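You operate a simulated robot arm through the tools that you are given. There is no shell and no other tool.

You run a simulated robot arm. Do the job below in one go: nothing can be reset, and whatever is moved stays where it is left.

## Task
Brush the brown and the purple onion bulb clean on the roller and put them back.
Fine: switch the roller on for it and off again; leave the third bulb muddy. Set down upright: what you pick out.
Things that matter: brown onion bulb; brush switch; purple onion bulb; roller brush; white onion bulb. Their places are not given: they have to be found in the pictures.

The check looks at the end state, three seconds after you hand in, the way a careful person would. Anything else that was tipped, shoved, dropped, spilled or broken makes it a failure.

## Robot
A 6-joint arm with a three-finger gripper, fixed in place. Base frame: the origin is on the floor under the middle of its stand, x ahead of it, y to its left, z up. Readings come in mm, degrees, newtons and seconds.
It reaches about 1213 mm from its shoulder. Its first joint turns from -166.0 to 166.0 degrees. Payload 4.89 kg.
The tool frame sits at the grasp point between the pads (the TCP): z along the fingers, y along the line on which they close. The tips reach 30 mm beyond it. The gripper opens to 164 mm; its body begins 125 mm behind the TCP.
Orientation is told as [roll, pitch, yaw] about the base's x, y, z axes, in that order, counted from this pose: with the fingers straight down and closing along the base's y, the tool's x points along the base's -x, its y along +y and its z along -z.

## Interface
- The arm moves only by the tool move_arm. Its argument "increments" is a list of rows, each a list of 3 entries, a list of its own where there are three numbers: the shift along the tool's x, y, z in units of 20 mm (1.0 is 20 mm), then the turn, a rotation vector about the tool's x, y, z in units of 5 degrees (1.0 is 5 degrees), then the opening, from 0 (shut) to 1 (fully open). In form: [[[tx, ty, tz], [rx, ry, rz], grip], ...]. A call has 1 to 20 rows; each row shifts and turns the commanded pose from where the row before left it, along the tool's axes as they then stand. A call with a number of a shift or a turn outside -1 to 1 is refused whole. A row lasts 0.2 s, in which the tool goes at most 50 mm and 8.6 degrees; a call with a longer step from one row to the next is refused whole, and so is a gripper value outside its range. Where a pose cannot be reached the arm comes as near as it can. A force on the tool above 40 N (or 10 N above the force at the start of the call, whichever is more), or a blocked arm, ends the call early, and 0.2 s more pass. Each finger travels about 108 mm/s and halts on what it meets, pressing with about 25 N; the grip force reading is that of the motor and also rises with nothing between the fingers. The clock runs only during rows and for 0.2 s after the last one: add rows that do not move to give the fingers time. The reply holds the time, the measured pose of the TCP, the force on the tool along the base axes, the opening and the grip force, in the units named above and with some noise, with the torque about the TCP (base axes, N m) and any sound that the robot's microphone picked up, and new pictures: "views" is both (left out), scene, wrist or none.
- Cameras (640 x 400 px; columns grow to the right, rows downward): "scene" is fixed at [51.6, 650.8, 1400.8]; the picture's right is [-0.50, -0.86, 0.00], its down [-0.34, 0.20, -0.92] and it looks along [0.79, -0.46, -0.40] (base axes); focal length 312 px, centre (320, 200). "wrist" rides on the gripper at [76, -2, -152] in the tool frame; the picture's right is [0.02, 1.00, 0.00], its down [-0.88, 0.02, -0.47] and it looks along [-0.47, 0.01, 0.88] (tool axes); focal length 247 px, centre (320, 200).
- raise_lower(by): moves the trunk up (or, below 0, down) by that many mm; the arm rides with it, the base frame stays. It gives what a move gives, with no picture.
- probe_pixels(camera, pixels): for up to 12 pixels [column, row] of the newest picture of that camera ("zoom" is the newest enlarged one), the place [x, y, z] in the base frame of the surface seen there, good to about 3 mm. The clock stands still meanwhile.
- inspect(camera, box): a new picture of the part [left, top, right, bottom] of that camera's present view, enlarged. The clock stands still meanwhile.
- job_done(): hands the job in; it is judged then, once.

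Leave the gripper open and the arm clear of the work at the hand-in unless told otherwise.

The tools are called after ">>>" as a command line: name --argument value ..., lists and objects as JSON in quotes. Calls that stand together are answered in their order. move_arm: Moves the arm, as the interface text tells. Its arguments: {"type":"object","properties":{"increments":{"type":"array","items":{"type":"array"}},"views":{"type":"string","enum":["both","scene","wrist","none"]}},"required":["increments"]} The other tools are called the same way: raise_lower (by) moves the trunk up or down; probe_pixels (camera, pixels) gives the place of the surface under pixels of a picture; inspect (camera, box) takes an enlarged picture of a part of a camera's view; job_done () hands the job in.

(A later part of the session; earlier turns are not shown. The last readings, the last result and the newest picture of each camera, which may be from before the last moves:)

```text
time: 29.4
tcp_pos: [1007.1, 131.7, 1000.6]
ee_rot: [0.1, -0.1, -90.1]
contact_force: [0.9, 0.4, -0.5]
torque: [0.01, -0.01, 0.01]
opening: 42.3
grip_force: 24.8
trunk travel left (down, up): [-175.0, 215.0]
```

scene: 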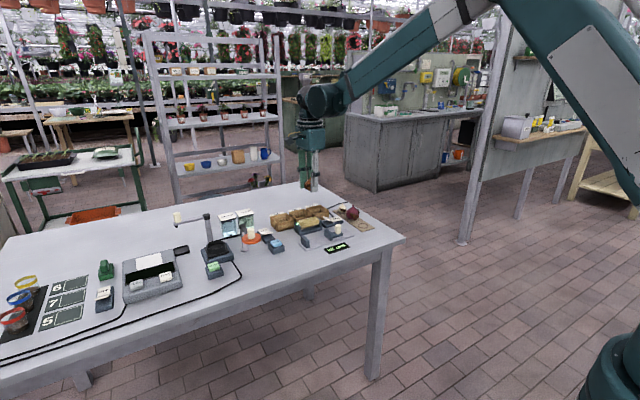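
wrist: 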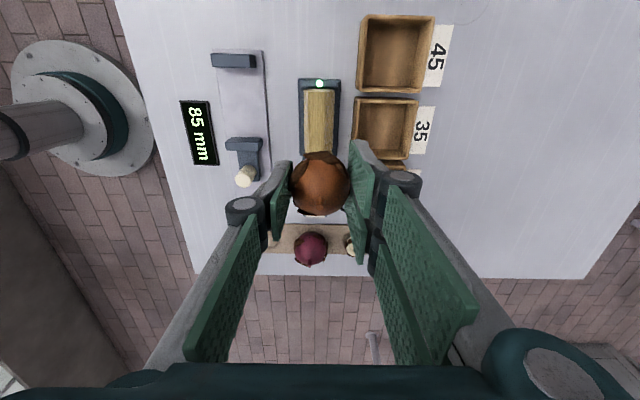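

Yaw is -90 and the bulb is held. Now tilt the hand 60° about the tool y axis (fingers swinging toward +y, camera upward) at this height.

>>> move_arm --increments '[[[0, 0, 0], [0, 1, 0], 0], [[0, 0, 0], [0, 1, 0], 0], [[0, 0, 0], [0, 1, 0], 0], [[0, 0, 0], [0, 1, 0], 0], [[0, 0, 0], [0, 1, 0], 0], [[0, 0, 0], [0, 1, 0], 0], [[0, 0, 0], [0, 1, 0], 0], [[0, 0, 0], [0, 1, 0], 0], [[0, 0, 0], [0, 1, 0], 0], [[0, 0, 0], [0, 1, 0], 0], [[0, 0, 0], [0, 1, 0], 0], [[0, 0, 0], [0, 1, 0], 0]]' --views "both"

>>> inspect --camera "scene" --box '[240, 80, 400, 240]'

```text
time: 32.0
tcp_pos: [1006.2, 131.3, 999.9]
ee_rot: [0.0, 60.2, -90.0]
contact_force: [-1.2, 0.0, 0.3]
torque: [-0.09, -0.04, -0.05]
opening: 42.1
grip_force: 25.2
trunk travel left (down, up): [-175.0, 215.0]
```

scene: 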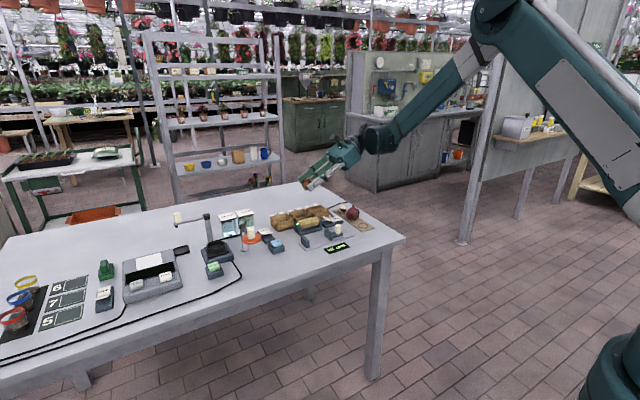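
wrist: 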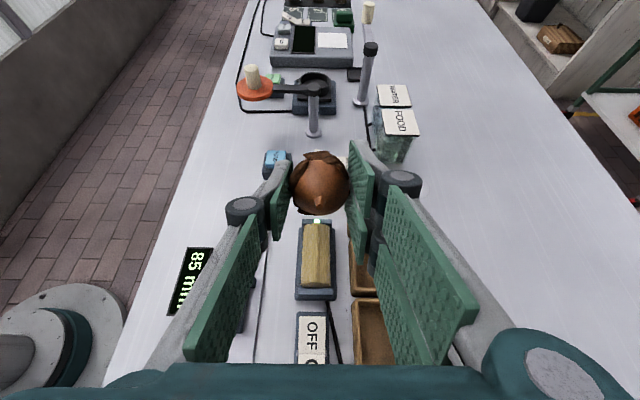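

```text
2.50 times, centred on (320, 160) of scene
```

zoom: 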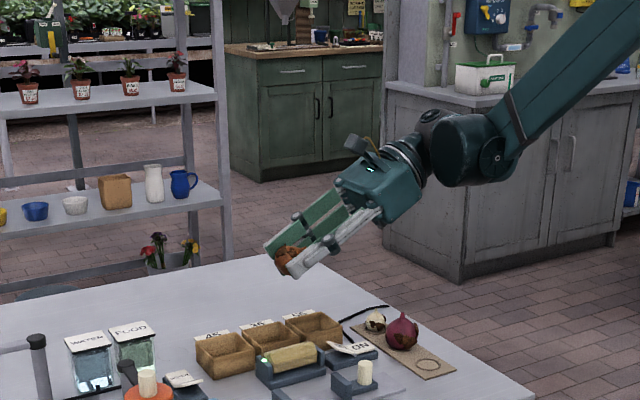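

The tilted pose is reachable. I'll tilt 10° more (to 70°), then lower to about 12 mm above contact (TCP z≈893) and look.

>>> move_arm --increments '[[[0, 0, 0], [0, 1, 0], 0], [[0, 0, 0], [0, 1, 0], 0], [[-0.94, 0, 0.342], [0, 0, 0], 0], [[-0.94, 0, 0.342], [0, 0, 0], 0], [[-0.94, 0, 0.342], [0, 0, 0], 0], [[-0.94, 0, 0.342], [0, 0, 0], 0], [[-0.94, 0, 0.342], [0, 0, 0], 0], [[-0.33, 0, 0.12], [0, 0, 0], 0]]' --views "wrist"

>>> inspect --camera "scene" --box '[260, 170, 380, 250]'

```text
time: 33.8
tcp_pos: [1006.8, 130.8, 893.2]
ee_rot: [0.1, 70.0, -90.0]
contact_force: [0.1, 0.3, 0.1]
torque: [-0.06, -0.02, -0.04]
opening: 42.1
grip_force: 25.1
trunk travel left (down, up): [-175.0, 215.0]
```

wrist: 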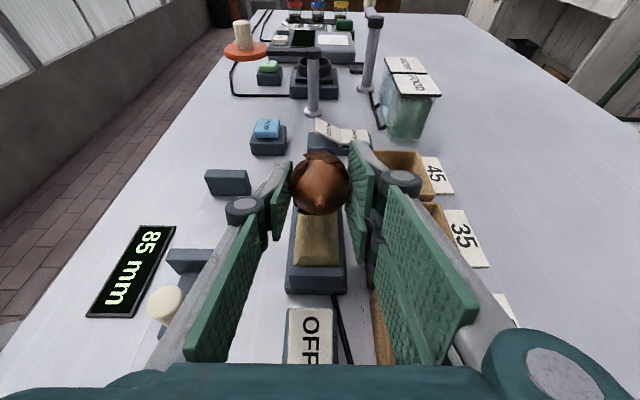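

```text
5.00 times, centred on (320, 210) of scene
```

zoom: 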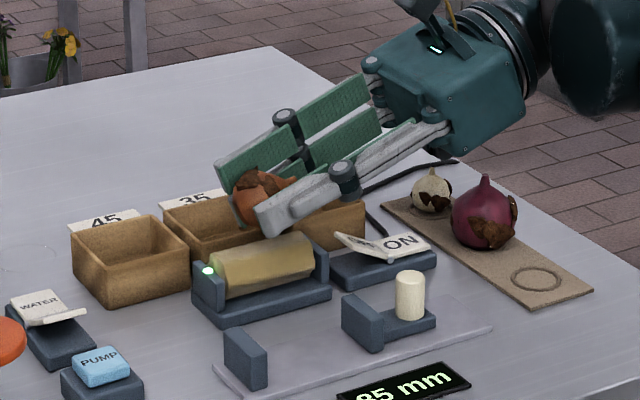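

Good clearance all round; the bulb is about 15 mm above the roller. Lower 12 mm quickly, then 1–2 mm rows while reading force.

>>> move_arm --increments '[[[-0.28, 0, 0.1], [0, 0, 0], 0], [[-0.28, 0, 0.1], [0, 0, 0], 0], [[-0.09, 0, 0.034], [0, 0, 0], 0], [[-0.09, 0, 0.034], [0, 0, 0], 0], [[0, 0, 0], [0, 0, 0], 0]]' --views "wrist"

>>> inspect --camera "scene" --box '[285, 190, 345, 235]'

```text
time: 35.0
tcp_pos: [1007.6, 131.8, 877.7]
ee_rot: [0.0, 70.0, -90.0]
contact_force: [0.1, 0.5, -0.8]
torque: [0.01, 0.0, -0.03]
opening: 42.5
grip_force: 24.7
trunk travel left (down, up): [-175.0, 215.0]
```

wrist: 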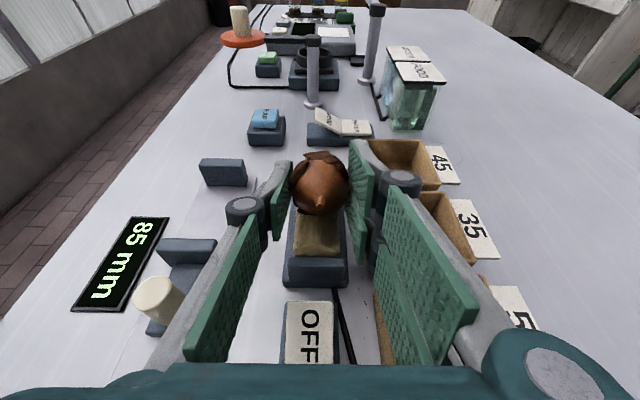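

```text
8.89 times, centred on (315, 212) of scene
```

zoom: 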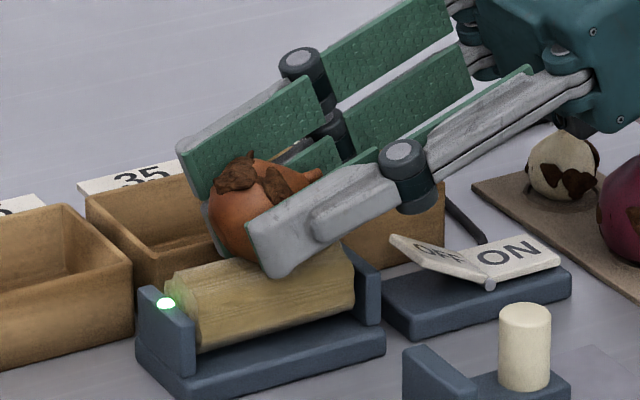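

Nearly touching, no force yet. Lower ~3 mm in small rows and hold about 1 s, watching force and the mud.

>>> move_arm --increments '[[[-0.05, 0, 0.017], [0, 0, 0], 0], [[-0.05, 0, 0.017], [0, 0, 0], 0], [[-0.05, 0, 0.017], [0, 0, 0], 0], [[0, 0, 0], [0, 0, 0], 0], [[0, 0, 0], [0, 0, 0], 0], [[0, 0, 0], [0, 0, 0], 0]]' --views "none"

>>> inspect --camera "scene" --box '[295, 195, 340, 230]'

```text
time: 36.4
tcp_pos: [1006.8, 130.8, 875.2]
ee_rot: [0.2, 70.0, -89.8]
contact_force: [3.9, 2.8, 25.2]
torque: [0.49, -0.1, -0.04]
opening: 42.3
grip_force: 25.4
trunk travel left (down, up): [-175.0, 215.0]
```

```text
11.43 times, centred on (318, 212) of scene
```

zoom: 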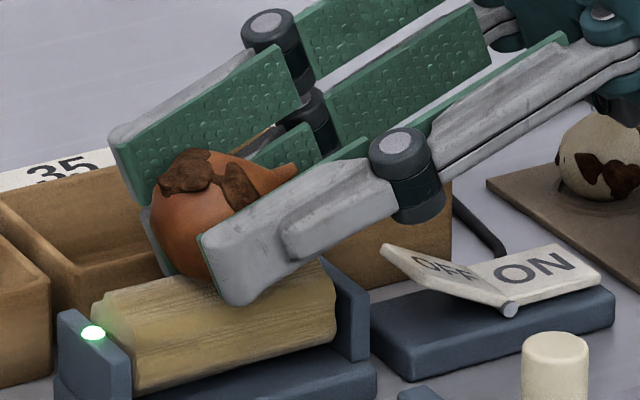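

Contact: about 25 N upward at TCP z 875.2 — bulb is on the spinning roller. I'll back off slightly (0.6 mm) to lighten the pressure, hold ~2 s, and turn the bulb gently ±10° about the finger axis toward the thumb side.

>>> move_arm --increments '[[[0.03, 0, -0.01], [0, 0, 0], 0], [[0, 0, 0], [0, 0, -0.5], 0], [[0, 0, 0], [0, 0, -0.5], 0], [[0, 0, 0], [0, 0, -0.5], 0], [[0, 0, 0], [0, 0, -0.5], 0], [[0, 0, 0], [0, 0, -0.5], 0], [[0, 0, 0], [0, 0, -0.5], 0], [[0, 0, 0], [0, 0, 0], 0], [[0, 0, 0], [0, 0, 0], 0], [[0, 0, 0], [0, 0, 0], 0]]' --views "none"

>>> inspect --camera "scene" --box '[295, 195, 340, 230]'

```text
time: 38.6
tcp_pos: [1006.7, 129.4, 875.6]
ee_rot: [35.5, 65.1, -51.8]
contact_force: [0.5, -0.3, 8.5]
torque: [0.16, -0.01, -0.01]
opening: 42.2
grip_force: 25.1
trunk travel left (down, up): [-175.0, 215.0]
```

```text
11.43 times, centred on (318, 212) of scene
```

zoom: 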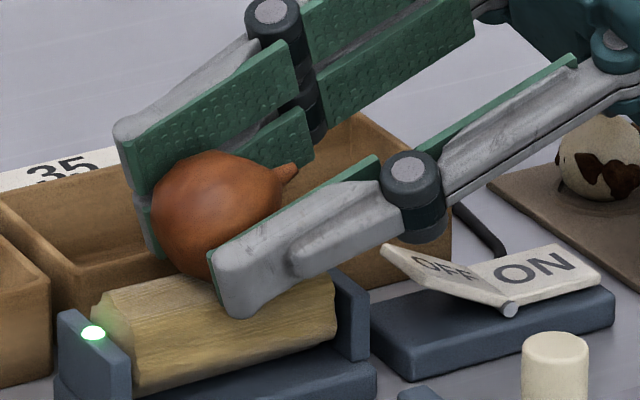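

The mud that was visible on top of the bulb has vanished — the brown bulb now looks clean. I'll brush another moment while turning back, then lift off 30 mm and inspect.

>>> move_arm --increments '[[[0, 0, 0], [0, 0, 0.5], 0], [[0, 0, 0], [0, 0, 0.5], 0], [[0, 0, 0], [0, 0, 0.5], 0], [[0, 0, 0], [0, 0, 0.5], 0], [[0, 0, 0], [0, 0, 0.5], 0], [[0, 0, 0], [0, 0, 0.5], 0], [[0.47, 0, -0.17], [0, 0, 0], 0], [[0.94, 0, -0.342], [0, 0, 0], 0], [[0.94, 0, -0.342], [0, 0, 0], 0], [[0.94, 0, -0.342], [0, 0, 0], 0], [[0.94, 0, -0.342], [0, 0, 0], 0], [[0.94, 0, -0.342], [0, 0, 0], 0], [[0.94, 0, -0.342], [0, 0, 0], 0]]' --views "wrist"

>>> inspect --camera "scene" --box '[280, 160, 350, 220]'

>>> inspect --camera "wrist" --box '[275, 140, 370, 225]'

```text
time: 41.4
tcp_pos: [1007.8, 130.6, 1005.4]
ee_rot: [-0.2, 70.0, -90.1]
contact_force: [1.2, -0.4, -1.6]
torque: [0.1, 0.02, 0.1]
opening: 42.4
grip_force: 25.1
trunk travel left (down, up): [-175.0, 215.0]
```

wrist: 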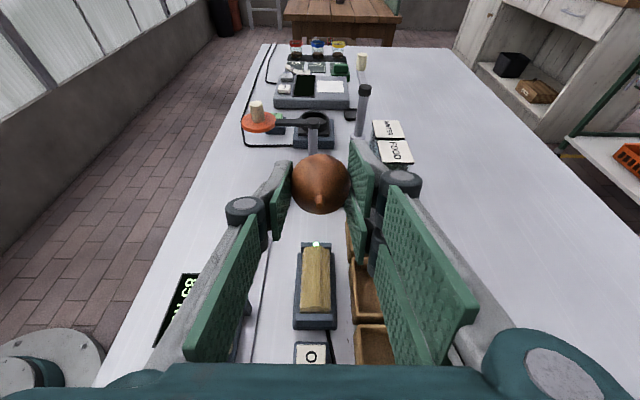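

```text
6.67 times, centred on (315, 190) of scene
```

zoom: 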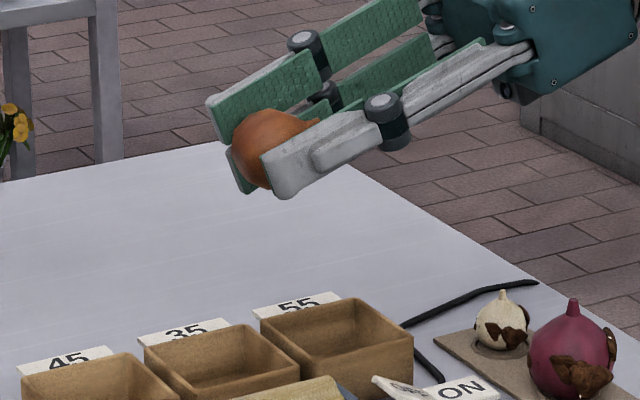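

```text
4.71 times, centred on (322, 182) of wrist
```

zoom: 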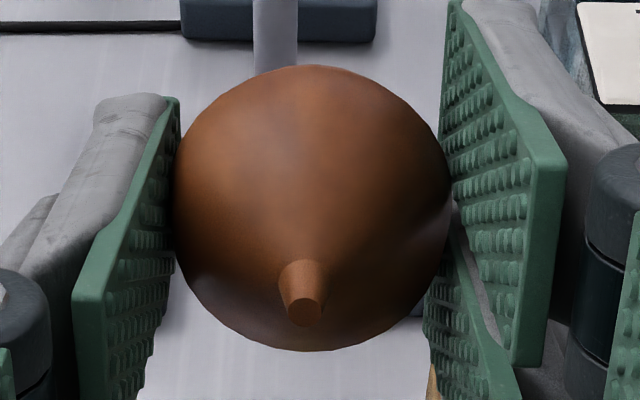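

Brown is clean on all visible sides and firmly held. Now untilt, back to fingers-down.

>>> move_arm --increments '[[[0, 0, 0], [0, -1, 0], 0], [[0, 0, 0], [0, -1, 0], 0], [[0, 0, 0], [0, -1, 0], 0], [[0, 0, 0], [0, -1, 0], 0], [[0, 0, 0], [0, -1, 0], 0], [[0, 0, 0], [0, -1, 0], 0], [[0, 0, 0], [0, -1, 0], 0], [[0, 0, 0], [0, -1, 0], 0], [[0, 0, 0], [0, -1, 0], 0], [[0, 0, 0], [0, -1, 0], 0], [[0, 0, 0], [0, -1, 0], 0], [[0, 0, 0], [0, -1, 0], 0], [[0, 0, 0], [0, -1, 0], 0], [[0, 0, 0], [0, -1, 0], 0]]' --views "none"

>>> move_arm --increments '[[[0, 0, 0], [0, 0, -1], 0], [[0, 0, 0], [0, 0, -1], 0], [[0, 0, 0], [0, 0, -1], 0], [[0, 0, 0], [0, 0, -1], 0], [[0, 0, 0], [0, 0, -1], 0], [[0, 0, 0], [0, 0, -1], 0], [[0, 0, 0], [0, 0, -1], 0], [[0, 0, 0], [0, 0, -1], 0], [[0, 0, 0], [0, 0, -1], 0], [[0, 0, 0], [0, 0, -1], 0], [[0, 0, 0], [0, 0, -1], 0], [[0, 0, 0], [0, 0, -1], 0], [[0, 0, 0], [0, 0, -1], 0], [[0, 0, 0], [0, 0, -1], 0], [[0, 0, 0], [0, 0, -1], 0], [[0, 0, 0], [0, 0, -1], 0], [[0, 0, 0], [0, 0, -1], 0], [[0, 0, 0], [0, 0, -1], 0]]' --views "both"

>>> inspect --camera "scene" --box '[330, 200, 390, 240]'

>>> probe_pixels --camera "zoom" --pixels '[[420, 240], [370, 240], [470, 240], [420, 215], [420, 268], [345, 245], [490, 235]]'

```text
time: 44.4
tcp_pos: [1006.9, 130.7, 1005.2]
ee_rot: [0.0, -0.1, -90.0]
contact_force: [0.7, -0.4, -0.1]
torque: [0.09, -0.04, -0.01]
opening: 42.4
grip_force: 25.1
trunk travel left (down, up): [-175.0, 215.0]
```

```text
time: 48.2
tcp_pos: [1006.0, 131.0, 1004.9]
ee_rot: [0.0, 0.0, -0.1]
contact_force: [0.0, -0.4, -0.8]
torque: [0.01, 0.01, 0.01]
opening: 42.0
grip_force: 25.0
trunk travel left (down, up): [-175.0, 215.0]
```

scene: 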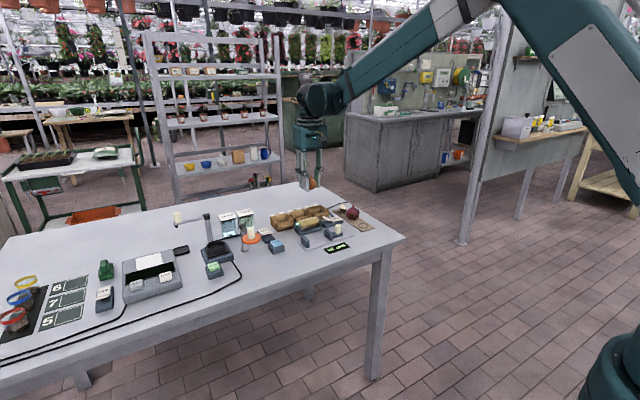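
wrist: 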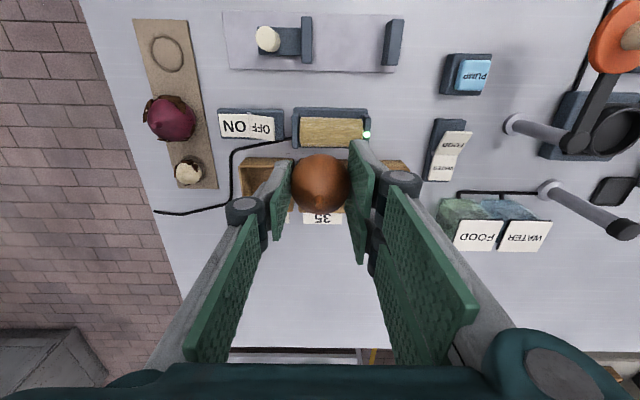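

```text
10.00 times, centred on (360, 220) of scene
```

zoom: 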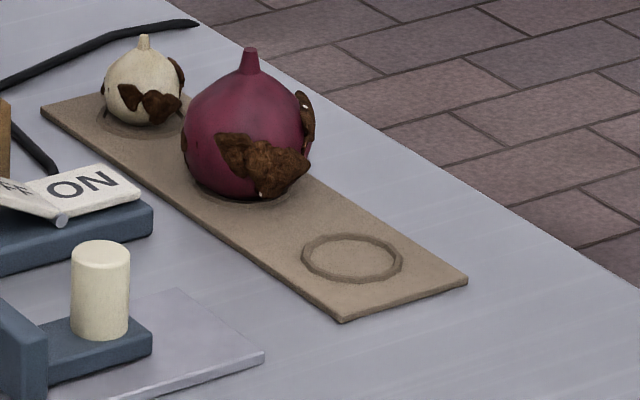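

```text
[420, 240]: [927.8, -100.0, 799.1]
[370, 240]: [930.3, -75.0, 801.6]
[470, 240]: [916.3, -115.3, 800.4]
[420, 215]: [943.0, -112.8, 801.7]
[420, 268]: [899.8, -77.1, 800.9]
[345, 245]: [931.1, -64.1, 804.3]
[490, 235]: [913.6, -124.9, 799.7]
```

Brown shows no mud from the scene side either. I'll probe the ring seat (centre ≈ (352,258) in the zoom) to return it accurately.

>>> probe_pixels --camera "zoom" --pixels '[[352, 258], [303, 257], [402, 260], [352, 235], [352, 283], [340, 258], [365, 258], [310, 275], [395, 240]]'

>>> inspect --camera "scene" --box '[290, 150, 345, 195]'

```text
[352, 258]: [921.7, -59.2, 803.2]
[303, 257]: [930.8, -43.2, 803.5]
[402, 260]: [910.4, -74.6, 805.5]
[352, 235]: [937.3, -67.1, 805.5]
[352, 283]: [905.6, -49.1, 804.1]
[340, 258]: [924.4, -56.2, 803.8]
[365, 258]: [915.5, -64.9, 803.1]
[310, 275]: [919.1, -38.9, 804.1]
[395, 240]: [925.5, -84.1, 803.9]
```

```text
8.89 times, centred on (318, 172) of scene
```

zoom: 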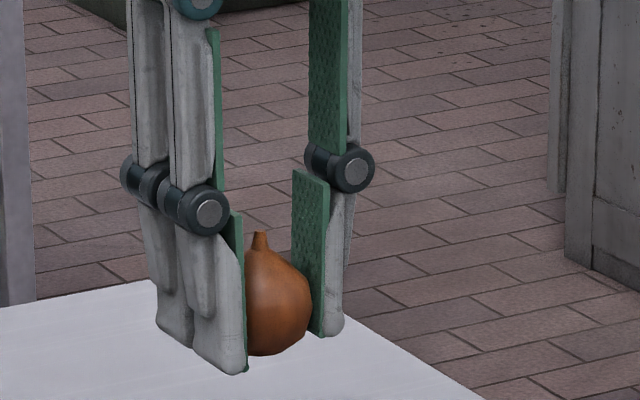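

Seat ring centre ≈ (921, -59.5), matching my grasp pose. Carry brown back above it and descend to ~10 mm above the seat.

>>> move_arm --increments '[[[0.427, -0.948, 0.2], [0, 0, 0], 0], [[0.427, -0.948, 0.2], [0, 0, 0], 0], [[0.427, -0.948, 0.2], [0, 0, 0], 0], [[0.427, -0.948, 0.2], [0, 0, 0], 0], [[0.427, -0.948, 0.2], [0, 0, 0], 0], [[0.427, -0.948, 0.2], [0, 0, 0], 0], [[0.427, -0.948, 0.2], [0, 0, 0], 0], [[0.427, -0.948, 0.2], [0, 0, 0], 0], [[0.427, -0.948, 0.2], [0, 0, 0], 0], [[0.427, -0.948, 0.2], [0, 0, 0], 0], [[0, 0, 1], [0, 0, 0], 0], [[0, 0, 1], [0, 0, 0], 0], [[0, 0, 1], [0, 0, 0], 0], [[0, 0, 1], [0, 0, 0], 0], [[0, 0, 1], [0, 0, 0], 0], [[0, 0, 0.8], [0, 0, 0], 0]]' --views "wrist"

>>> inspect --camera "scene" --box '[320, 180, 395, 240]'

```text
time: 51.6
tcp_pos: [921.0, -58.8, 850.0]
ee_rot: [0.0, 0.0, 0.0]
contact_force: [-0.3, -0.4, 0.5]
torque: [-0.02, -0.06, 0.01]
opening: 42.2
grip_force: 25.0
trunk travel left (down, up): [-175.0, 215.0]
```

wrist: 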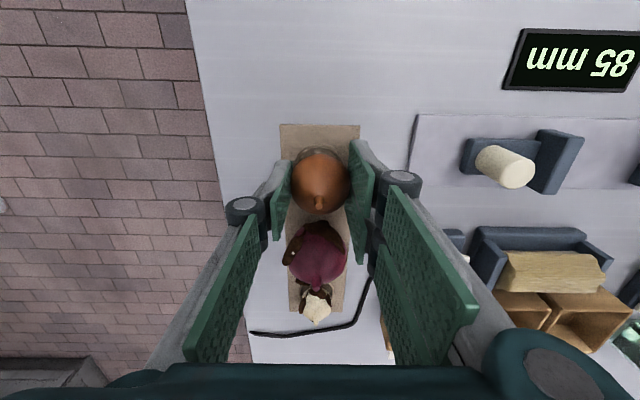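

```text
6.67 times, centred on (358, 210) of scene
```

zoom: 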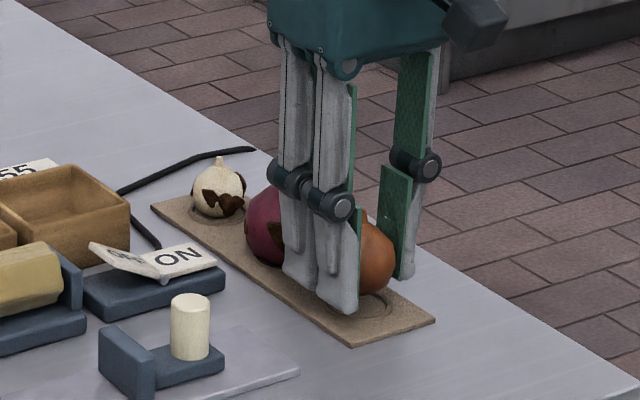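

Upright and aligned over the ring. Lower in 2–3 mm rows to TCP z≈837.5 watching the force.

>>> move_arm --increments '[[[0, 0, 0.15], [0, 0, 0], 0], [[0, 0, 0.15], [0, 0, 0], 0], [[0, 0, 0.12], [0, 0, 0], 0], [[0, 0, 0.1], [0, 0, 0], 0], [[0, 0, 0.08], [0, 0, 0], 0], [[0, 0, 0], [0, 0, 0], 0]]' --views "none"

>>> inspect --camera "scene" --box '[335, 195, 385, 235]'

```text
time: 53.0
tcp_pos: [921.7, -59.9, 836.9]
ee_rot: [-0.1, 0.0, 0.0]
contact_force: [-0.6, 0.0, 0.4]
torque: [0.02, 0.02, -0.03]
opening: 42.3
grip_force: 24.5
trunk travel left (down, up): [-175.0, 215.0]
```

```text
10.00 times, centred on (360, 215) of scene
```

zoom: 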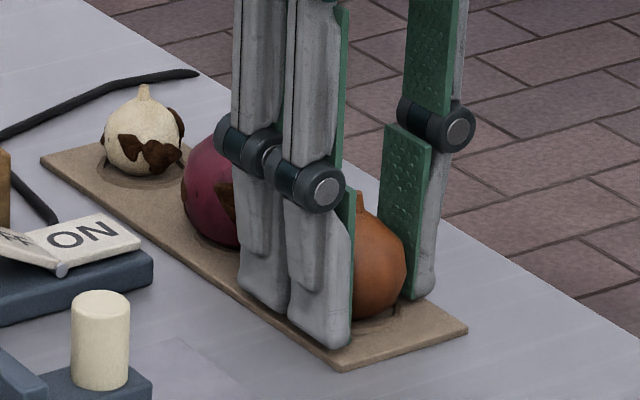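

No contact force yet; lower another 1.5 mm, then open the fingers slowly.

>>> move_arm --increments '[[[0, 0, 0.05], [0, 0, 0], 0], [[0, 0, 0.03], [0, 0, 0], 0], [[0, 0, 0], [0, 0, 0], 0]]' --views "none"

>>> move_arm --increments '[[[0, 0, 0], [0, 0, 0], 0.26], [[0, 0, 0], [0, 0, 0], 0.28], [[0, 0, 0], [0, 0, 0], 0.3], [[0, 0, 0], [0, 0, 0], 0.36], [[0, 0, 0], [0, 0, 0], 0.44], [[0, 0, 0], [0, 0, 0], 0.5], [[0, 0, 0], [0, 0, 0], 0.5]]' --views "wrist"

>>> inspect --camera "scene" --box '[335, 195, 385, 235]'

```text
time: 53.8
tcp_pos: [921.8, -58.5, 836.9]
ee_rot: [0.0, 0.0, 0.1]
contact_force: [1.4, 1.0, 18.8]
torque: [-0.08, -0.17, -0.03]
opening: 42.4
grip_force: 24.7
trunk travel left (down, up): [-175.0, 215.0]
```

```text
time: 55.4
tcp_pos: [922.3, -58.6, 835.8]
ee_rot: [-0.1, -0.1, 0.0]
contact_force: [0.3, -0.2, 0.5]
torque: [0.01, 0.0, -0.01]
opening: 81.7
grip_force: 0.0
trunk travel left (down, up): [-175.0, 215.0]
```

wrist: 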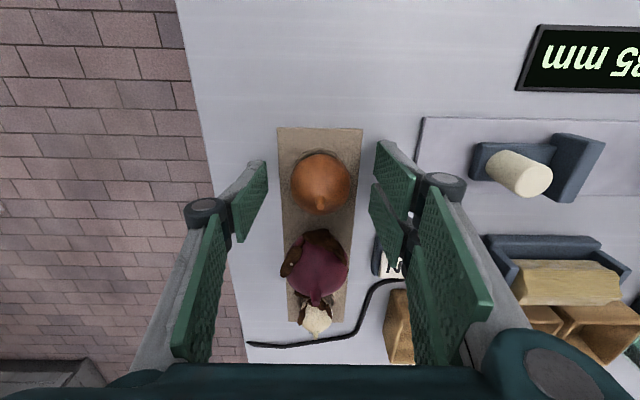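

```text
10.00 times, centred on (360, 215) of scene
```

zoom: 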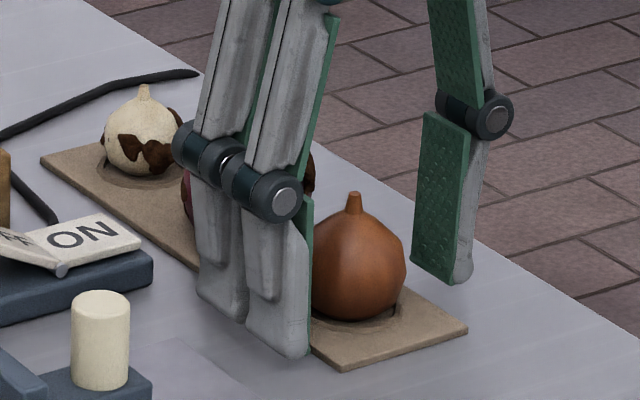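

Brown stands upright on its seat, clean. Raise straight up and move back for a view of all bulbs.

>>> move_arm --increments '[[[0, 0, -0.5], [0, 0, 0], 0.5], [[0, 0, -1], [0, 0, 0], 0.5], [[0, 0, -1], [0, 0, 0], 0.5], [[0, 0, -1], [0, 0, 0], 0.5], [[0, 0, -1], [0, 0, 0], 0.5], [[0, 0, -1], [0, 0, 0], 0.5], [[-1, 0, 0], [0, 0, 0], 0.5], [[-1, 0, 0], [0, 0, 0], 0.55]]' --views "wrist"

>>> inspect --camera "scene" --box '[335, 195, 385, 235]'

>>> inspect --camera "wrist" --box '[280, 120, 360, 220]'

```text
time: 57.2
tcp_pos: [961.5, -58.1, 947.8]
ee_rot: [0.1, 0.0, 0.0]
contact_force: [-2.0, 0.0, 1.3]
torque: [-0.01, -0.19, -0.05]
opening: 90.3
grip_force: 0.0
trunk travel left (down, up): [-175.0, 215.0]
```

wrist: 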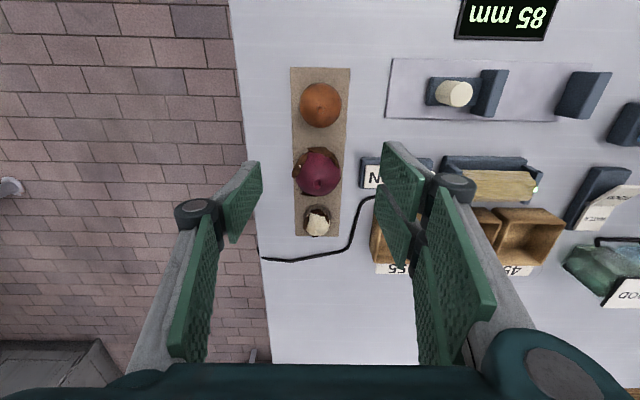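

```text
10.00 times, centred on (360, 215) of scene
```

zoom: 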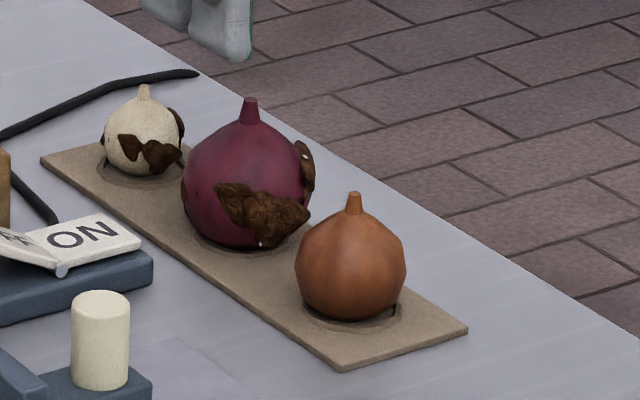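

```text
4.00 times, centred on (320, 170) of wrist
```

zoom: 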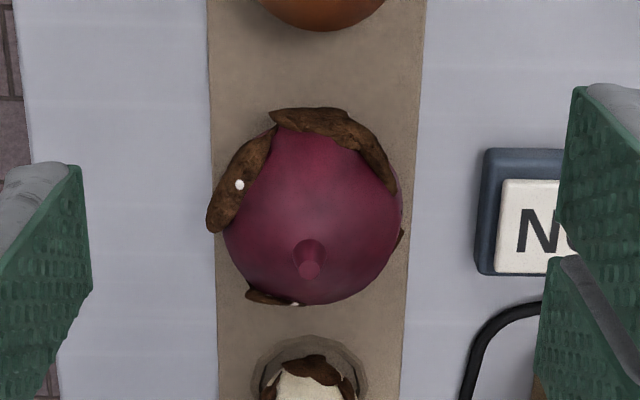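

Brown is clean and upright. Purple's turn: probe its neck/shoulders (neck ≈ (309,268) in the zoom).

>>> probe_pixels --camera "zoom" --pixels '[[309, 270], [309, 250], [240, 215], [375, 215], [309, 170], [270, 270], [350, 270], [309, 295], [230, 330], [400, 330], [300, 345], [309, 220]]'

>>> inspect --camera "scene" --box '[335, 195, 385, 230]'

>>> probe_pixels --camera "zoom" --pixels '[[240, 70], [240, 62], [165, 150], [305, 150], [235, 228], [235, 120], [235, 150], [357, 170], [355, 210]]'

```text
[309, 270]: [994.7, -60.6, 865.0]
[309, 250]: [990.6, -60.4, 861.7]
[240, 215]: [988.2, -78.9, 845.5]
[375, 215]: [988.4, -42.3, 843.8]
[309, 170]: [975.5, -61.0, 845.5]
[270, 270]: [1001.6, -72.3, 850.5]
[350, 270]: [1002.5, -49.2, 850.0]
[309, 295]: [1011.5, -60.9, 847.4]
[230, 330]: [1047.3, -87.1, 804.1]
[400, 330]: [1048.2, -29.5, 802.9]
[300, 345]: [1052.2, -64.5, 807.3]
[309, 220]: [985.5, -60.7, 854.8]
```

```text
11.43 times, centred on (360, 212) of scene
```

zoom: 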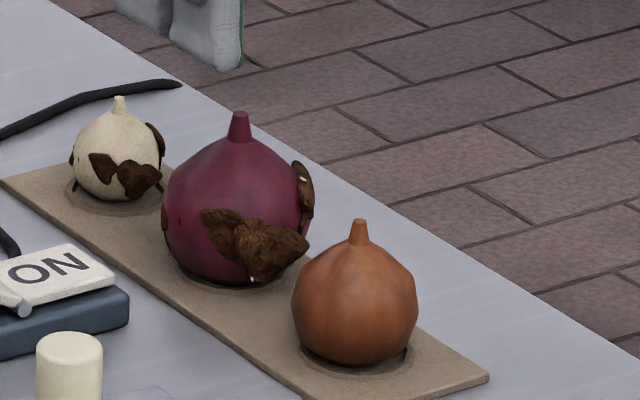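

```text
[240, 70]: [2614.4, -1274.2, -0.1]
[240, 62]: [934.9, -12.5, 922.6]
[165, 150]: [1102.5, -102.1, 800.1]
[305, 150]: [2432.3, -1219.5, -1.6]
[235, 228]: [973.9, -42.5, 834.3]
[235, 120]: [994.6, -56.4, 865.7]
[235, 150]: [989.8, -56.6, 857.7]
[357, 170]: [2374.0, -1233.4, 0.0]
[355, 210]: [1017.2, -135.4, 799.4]
```

Purple centre ≈ (993.5, -60.5), radius ≈25.5, equator z≈828. The switch base is near y≈-5, so I'll narrow the opening to ~69 mm, align above, and descend to TCP z≈850 first.

>>> move_arm --increments '[[[-0.8, -0.06, 0], [0, 0, 0], 0.42], [[-0.8, -0.06, 0], [0, 0, 0], 0.42], [[0, 0, 0.5], [0, 0, 0], 0.42], [[0, 0, 1], [0, 0, 0], 0.42], [[0, 0, 1], [0, 0, 0], 0.42], [[0, 0, 1], [0, 0, 0], 0.42], [[0, 0, 1], [0, 0, 0], 0.42], [[0, 0, 0.3], [0, 0, 0], 0.42]]' --views "wrist"

>>> inspect --camera "scene" --box '[315, 185, 385, 235]'

>>> inspect --camera "wrist" --box '[240, 120, 400, 250]'

```text
time: 59.0
tcp_pos: [995.0, -62.2, 848.4]
ee_rot: [0.0, 0.0, 0.1]
contact_force: [-0.8, 0.5, 0.4]
torque: [-0.01, 0.01, -0.03]
opening: 69.0
grip_force: 0.0
trunk travel left (down, up): [-175.0, 215.0]
```

wrist: 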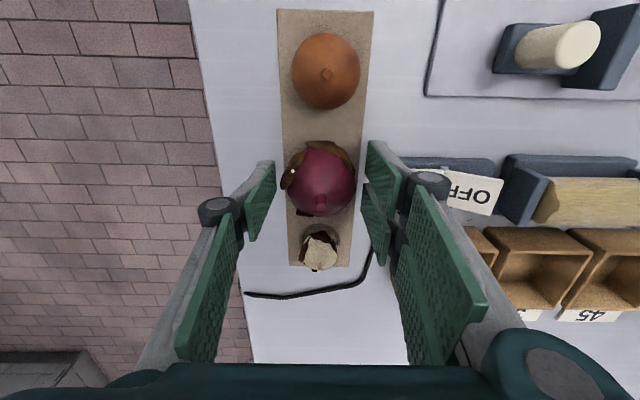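

```text
8.00 times, centred on (350, 210) of scene
```

zoom: 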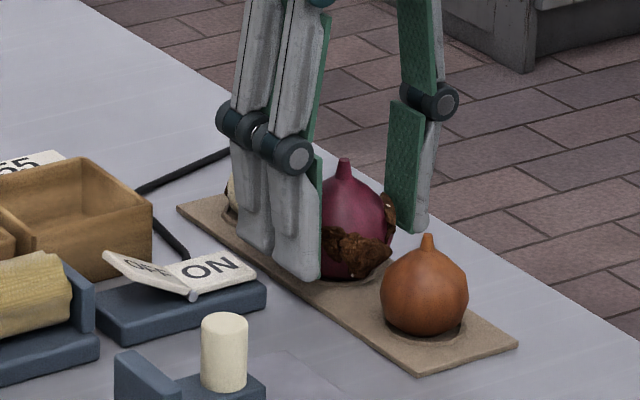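

```text
3.08 times, centred on (320, 185) of wrist
```

zoom: 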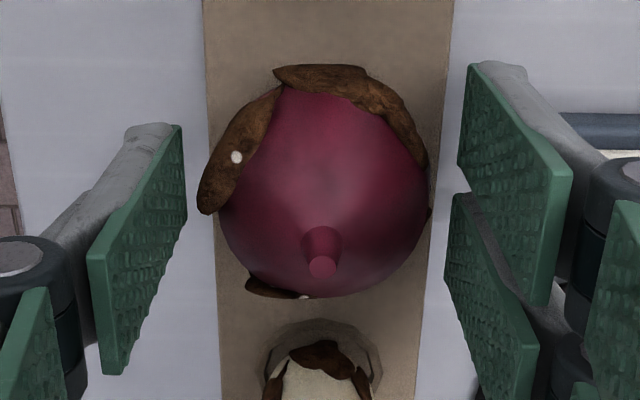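

Aligned, clear of the switch base and of brown/white. Descend the last 12 mm and close, then lift 20 mm.

>>> move_arm --increments '[[[0.05, 0.05, 0.3], [0, 0, 0], 0.42], [[0, 0, 0.3], [0, 0, 0], 0.42], [[0, 0, 0], [0, 0, 0], 0.38], [[0, 0, 0], [0, 0, 0], 0.33], [[0, 0, 0], [0, 0, 0], 0.28], [[0, 0, 0], [0, 0, 0], 0.2], [[0, 0, 0], [0, 0, 0], 0], [[0, 0, 0], [0, 0, 0], 0], [[0, 0, 0], [0, 0, 0], 0]]' --views "none"

>>> move_arm --increments '[[[0, 0, -0.25], [0, 0, 0], 0], [[0, 0, -0.25], [0, 0, 0], 0], [[0, 0, -0.25], [0, 0, 0], 0], [[0, 0, -0.25], [0, 0, 0], 0]]' --views "wrist"

>>> inspect --camera "scene" --box '[315, 185, 385, 235]'

```text
time: 61.0
tcp_pos: [993.8, -60.6, 838.5]
ee_rot: [0.0, 0.0, -0.1]
contact_force: [1.2, -0.7, -0.5]
torque: [-0.02, -0.02, 0.02]
opening: 52.3
grip_force: 25.0
trunk travel left (down, up): [-175.0, 215.0]
```

```text
time: 62.0
tcp_pos: [992.2, -61.1, 858.7]
ee_rot: [0.0, -0.1, 0.1]
contact_force: [0.6, 0.4, -2.2]
torque: [0.0, 0.01, 0.02]
opening: 52.3
grip_force: 24.9
trunk travel left (down, up): [-175.0, 215.0]
```

wrist: 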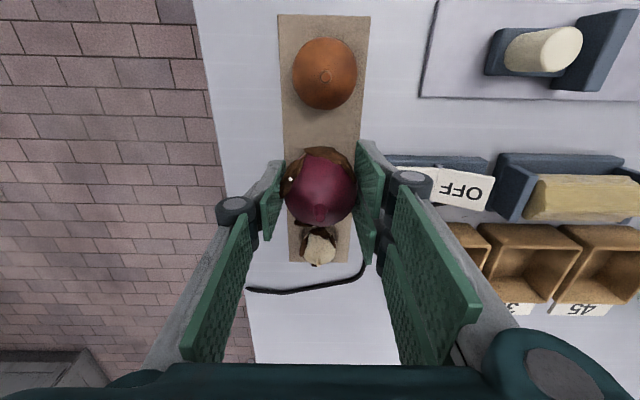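

```text
8.00 times, centred on (350, 210) of scene
```

zoom: 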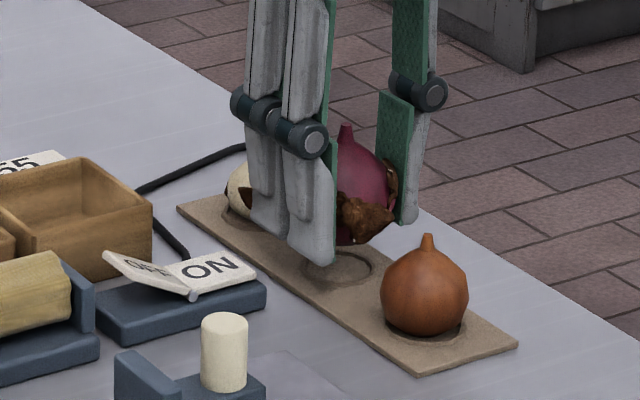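

Purple is lifted (52.3 mm). Raise to z≈1000, carry over the roller, then yaw -90.

>>> move_arm --increments '[[[0, 0, -1], [0, 0, 0], 0], [[0, 0, -1], [0, 0, 0], 0], [[0, 0, -1], [0, 0, 0], 0], [[0, 0, -1], [0, 0, 0], 0], [[0, 0, -1], [0, 0, 0], 0], [[0, 0, -1], [0, 0, 0], 0], [[0, 0, -1], [0, 0, 0], 0], [[-0.075, 0.97, -0.03], [0, 0, 0], 0], [[-0.075, 0.97, -0.03], [0, 0, 0], 0], [[-0.075, 0.97, -0.03], [0, 0, 0], 0], [[-0.075, 0.97, -0.03], [0, 0, 0], 0], [[-0.075, 0.97, -0.03], [0, 0, 0], 0], [[-0.075, 0.97, -0.03], [0, 0, 0], 0], [[-0.075, 0.97, -0.03], [0, 0, 0], 0], [[-0.075, 0.97, -0.03], [0, 0, 0], 0], [[-0.075, 0.97, -0.03], [0, 0, 0], 0], [[-0.075, 0.97, -0.03], [0, 0, 0], 0]]' --views "none"

>>> move_arm --increments '[[[0, 0, 0], [0, 0, 1], 0], [[0, 0, 0], [0, 0, 1], 0], [[0, 0, 0], [0, 0, 1], 0], [[0, 0, 0], [0, 0, 1], 0], [[0, 0, 0], [0, 0, 1], 0], [[0, 0, 0], [0, 0, 1], 0], [[0, 0, 0], [0, 0, 1], 0], [[0, 0, 0], [0, 0, 1], 0], [[0, 0, 0], [0, 0, 1], 0], [[0, 0, 0], [0, 0, 1], 0], [[0, 0, 0], [0, 0, 1], 0], [[0, 0, 0], [0, 0, 1], 0], [[0, 0, 0], [0, 0, 1], 0], [[0, 0, 0], [0, 0, 1], 0], [[0, 0, 0], [0, 0, 1], 0], [[0, 0, 0], [0, 0, 1], 0], [[0, 0, 0], [0, 0, 1], 0], [[0, 0, 0], [0, 0, 1], 0]]' --views "wrist"

```text
time: 65.6
tcp_pos: [1008.2, 133.7, 1004.1]
ee_rot: [0.0, 0.0, 0.0]
contact_force: [0.4, -0.2, -0.9]
torque: [0.13, 0.01, -0.01]
opening: 52.5
grip_force: 24.5
trunk travel left (down, up): [-175.0, 215.0]
```

```text
time: 69.4
tcp_pos: [1007.8, 133.7, 1003.9]
ee_rot: [0.1, 0.0, -90.1]
contact_force: [-0.1, 0.8, -0.1]
torque: [0.03, -0.03, -0.01]
opening: 52.4
grip_force: 25.4
trunk travel left (down, up): [-175.0, 215.0]
```

wrist: 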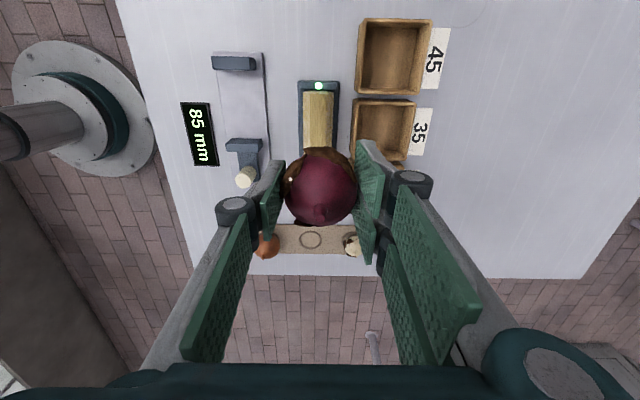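

Tilt 70° as before (and shift 2 mm toward -x), then lower to ~12 mm above contact.

>>> move_arm --increments '[[[0, -0.1, 0], [0, 1, 0], 0], [[0, 0, 0], [0, 1, 0], 0], [[0, 0, 0], [0, 1, 0], 0], [[0, 0, 0], [0, 1, 0], 0], [[0, 0, 0], [0, 1, 0], 0], [[0, 0, 0], [0, 1, 0], 0], [[0, 0, 0], [0, 1, 0], 0], [[0, 0, 0], [0, 1, 0], 0], [[0, 0, 0], [0, 1, 0], 0], [[0, 0, 0], [0, 1, 0], 0], [[0, 0, 0], [0, 1, 0], 0], [[0, 0, 0], [0, 1, 0], 0], [[0, 0, 0], [0, 1, 0], 0], [[0, 0, 0], [0, 1, 0], 0]]' --views "none"

>>> move_arm --increments '[[[-0.94, 0, 0.342], [0, 0, 0], 0], [[-0.94, 0, 0.342], [0, 0, 0], 0], [[-0.94, 0, 0.342], [0, 0, 0], 0], [[-0.94, 0, 0.342], [0, 0, 0], 0], [[-0.94, 0, 0.342], [0, 0, 0], 0], [[-0.47, 0, 0.17], [0, 0, 0], 0]]' --views "wrist"

>>> inspect --camera "scene" --box '[280, 185, 350, 235]'

```text
time: 72.4
tcp_pos: [1004.7, 133.8, 1003.2]
ee_rot: [0.0, 70.0, -89.8]
contact_force: [-0.6, 1.2, -0.1]
torque: [-0.17, -0.04, -0.12]
opening: 52.4
grip_force: 24.6
trunk travel left (down, up): [-175.0, 215.0]
```

```text
time: 73.8
tcp_pos: [1005.5, 132.5, 893.0]
ee_rot: [0.0, 70.0, -90.0]
contact_force: [-0.6, -0.1, -0.3]
torque: [-0.05, 0.02, -0.04]
opening: 52.4
grip_force: 25.2
trunk travel left (down, up): [-175.0, 215.0]
```

wrist: 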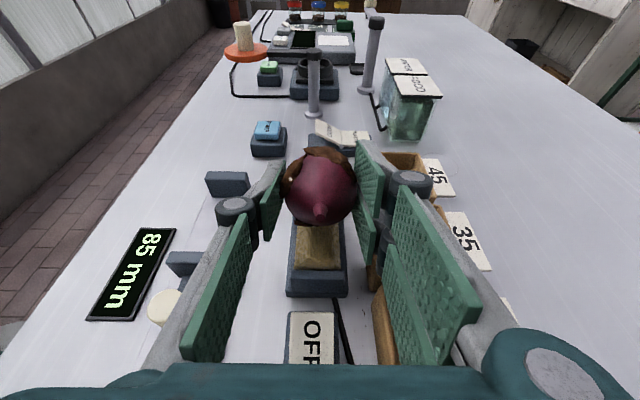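

```text
8.00 times, centred on (315, 210) of scene
```

zoom: 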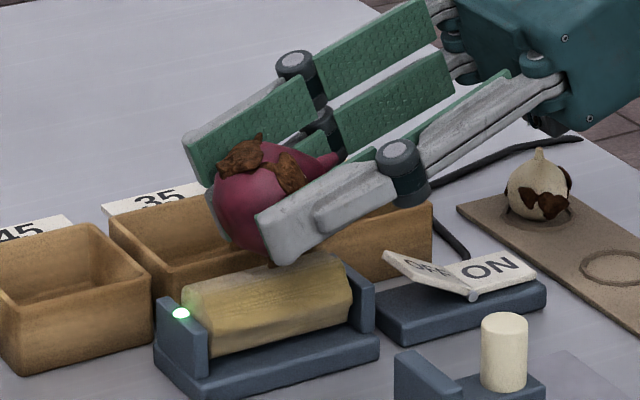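

About 14 mm above contact. Lower 10 mm, then 1 mm rows until a moderate force appears.

>>> move_arm --increments '[[[-0.235, 0, 0.085], [0, 0, 0], 0], [[-0.235, 0, 0.085], [0, 0, 0], 0], [[-0.05, 0, 0.017], [0, 0, 0], 0], [[-0.05, 0, 0.017], [0, 0, 0], 0], [[0, 0, 0], [0, 0, 0], 0]]' --views "none"

```text
time: 75.0
tcp_pos: [1005.6, 132.5, 881.4]
ee_rot: [0.0, 69.9, -90.0]
contact_force: [0.2, 0.2, 4.1]
torque: [0.06, 0.01, -0.02]
opening: 52.4
grip_force: 25.5
trunk travel left (down, up): [-175.0, 215.0]
```

Light contact (4 N) at z 881.4. Press 0.6 mm more and brush for ~3 s with a small turn toward the thumb side.

>>> move_arm --increments '[[[-0.028, 0, 0.01], [0, 0, 0], 0], [[0, 0, 0], [0, 0, 0], 0], [[0, 0, 0], [0, 0, 0], 0], [[0, 0, 0], [0, 0, 0], 0], [[0, 0, 0], [0, 0, 0], 0], [[0, 0, 0], [0, 0, -0.5], 0], [[0, 0, 0], [0, 0, -0.5], 0], [[0, 0, 0], [0, 0, -0.5], 0], [[0, 0, 0], [0, 0, -0.5], 0], [[0, 0, 0], [0, 0, 0], 0], [[0, 0, 0], [0, 0, 0], 0], [[0, 0, 0], [0, 0, 0], 0]]' --views "none"

>>> inspect --camera "scene" --box '[290, 190, 345, 230]'

```text
time: 77.6
tcp_pos: [1006.1, 132.4, 881.1]
ee_rot: [25.6, 67.6, -62.7]
contact_force: [-0.7, 0.9, 8.2]
torque: [0.17, 0.0, 0.01]
opening: 52.4
grip_force: 25.5
trunk travel left (down, up): [-175.0, 215.0]
```

```text
10.00 times, centred on (318, 210) of scene
```

zoom: 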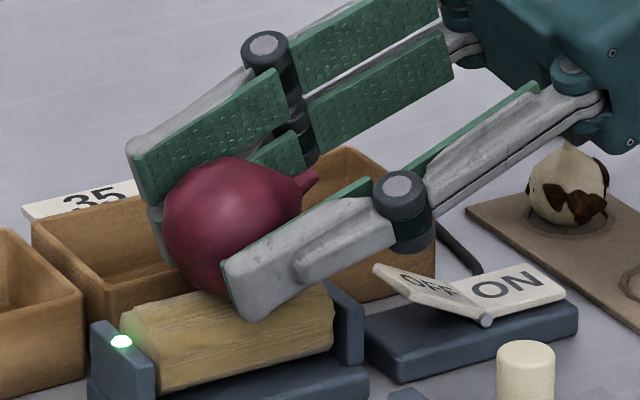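

Purple's mud has vanished too. I'll brush a little longer while turning back, then lift off and untilt.

>>> move_arm --increments '[[[0, 0, 0], [0, 0, 0], 0], [[0, 0, 0], [0, 0, 0], 0], [[0, 0, 0], [0, 0, 0.5], 0], [[0, 0, 0], [0, 0, 0.5], 0], [[0, 0, 0], [0, 0, 0.5], 0], [[0, 0, 0], [0, 0, 0.5], 0], [[0.47, 0, -0.17], [0, 0, 0], 0], [[0.94, 0, -0.342], [0, 0, 0], 0], [[0.94, 0, -0.342], [0, 0, 0], 0], [[0.94, 0, -0.342], [0, 0, 0], 0], [[0.94, 0, -0.342], [0, 0, 0], 0], [[0.94, 0, -0.342], [0, 0, 0], 0], [[0.94, 0, -0.342], [0, 0, 0], 0]]' --views "none"

>>> move_arm --increments '[[[0, 0, 0], [0, -1, 0], 0], [[0, 0, 0], [0, -1, 0], 0], [[0, 0, 0], [0, -1, 0], 0], [[0, 0, 0], [0, -1, 0], 0], [[0, 0, 0], [0, -1, 0], 0], [[0, 0, 0], [0, -1, 0], 0], [[0, 0, 0], [0, -1, 0], 0], [[0, 0, 0], [0, -1, 0], 0], [[0, 0, 0], [0, -1, 0], 0], [[0, 0, 0], [0, -1, 0], 0], [[0, 0, 0], [0, -1, 0], 0], [[0, 0, 0], [0, -1, 0], 0], [[0, 0, 0], [0, -1, 0], 0], [[0, 0, 0], [0, -1, 0], 0]]' --views "wrist"

>>> inspect --camera "scene" --box '[280, 140, 350, 200]'

```text
time: 80.4
tcp_pos: [1006.3, 132.9, 1009.2]
ee_rot: [0.0, 70.0, -90.1]
contact_force: [0.1, 0.8, -0.7]
torque: [0.05, 0.05, 0.06]
opening: 52.4
grip_force: 24.6
trunk travel left (down, up): [-175.0, 215.0]
```

```text
time: 83.4
tcp_pos: [1006.0, 133.2, 1011.4]
ee_rot: [-0.1, -0.1, -90.0]
contact_force: [-0.3, -0.8, -1.3]
torque: [0.09, -0.05, 0.04]
opening: 52.5
grip_force: 24.8
trunk travel left (down, up): [-175.0, 215.0]
```

wrist: 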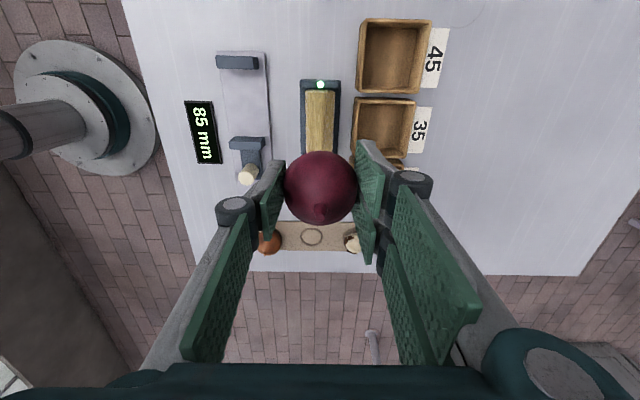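

```text
6.67 times, centred on (315, 170) of scene
```

zoom: 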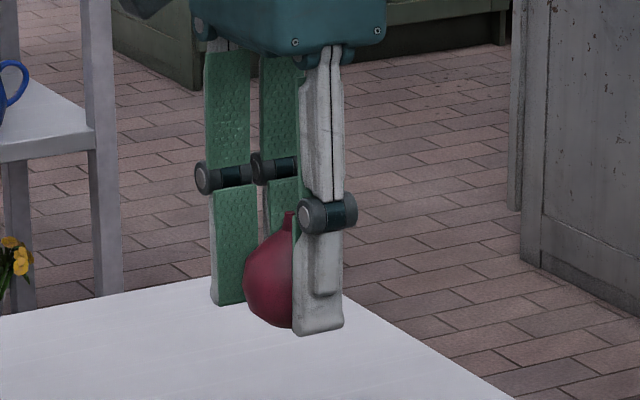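

Purple clean and held upright. Turn the yaw back to 0 and check the empty seat.

>>> move_arm --increments '[[[0, 0, 0], [0, 0, -1], 0], [[0, 0, 0], [0, 0, -1], 0], [[0, 0, 0], [0, 0, -1], 0], [[0, 0, 0], [0, 0, -1], 0], [[0, 0, 0], [0, 0, -1], 0], [[0, 0, 0], [0, 0, -1], 0], [[0, 0, 0], [0, 0, -1], 0], [[0, 0, 0], [0, 0, -1], 0], [[0, 0, 0], [0, 0, -1], 0], [[0, 0, 0], [0, 0, -1], 0], [[0, 0, 0], [0, 0, -1], 0], [[0, 0, 0], [0, 0, -1], 0], [[0, 0, 0], [0, 0, -1], 0], [[0, 0, 0], [0, 0, -1], 0], [[0, 0, 0], [0, 0, -1], 0], [[0, 0, 0], [0, 0, -1], 0], [[0, 0, 0], [0, 0, -1], 0], [[0, 0, 0], [0, 0, -1], 0]]' --views "wrist"

>>> inspect --camera "scene" --box '[335, 195, 385, 230]'

```text
time: 87.2
tcp_pos: [1004.4, 133.5, 1010.9]
ee_rot: [0.0, 0.0, 0.0]
contact_force: [0.7, -0.4, -0.7]
torque: [0.0, -0.02, 0.01]
opening: 52.4
grip_force: 25.3
trunk travel left (down, up): [-175.0, 215.0]
```

wrist: 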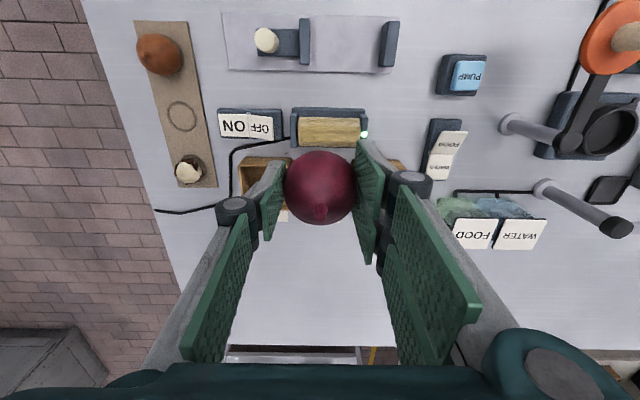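

```text
11.43 times, centred on (360, 212) of scene
```

zoom: 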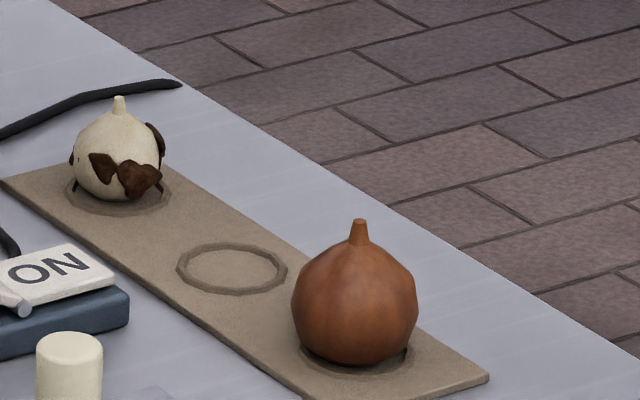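

>>> probe_pixels --camera "zoom" --pixels '[[232, 268], [180, 267], [285, 268], [232, 245], [232, 291], [225, 268], [240, 268]]'

```text
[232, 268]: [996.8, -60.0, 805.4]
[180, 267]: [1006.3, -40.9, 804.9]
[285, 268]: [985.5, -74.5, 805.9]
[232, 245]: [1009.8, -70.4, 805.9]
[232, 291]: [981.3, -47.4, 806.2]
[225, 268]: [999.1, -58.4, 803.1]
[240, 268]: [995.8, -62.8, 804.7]
```

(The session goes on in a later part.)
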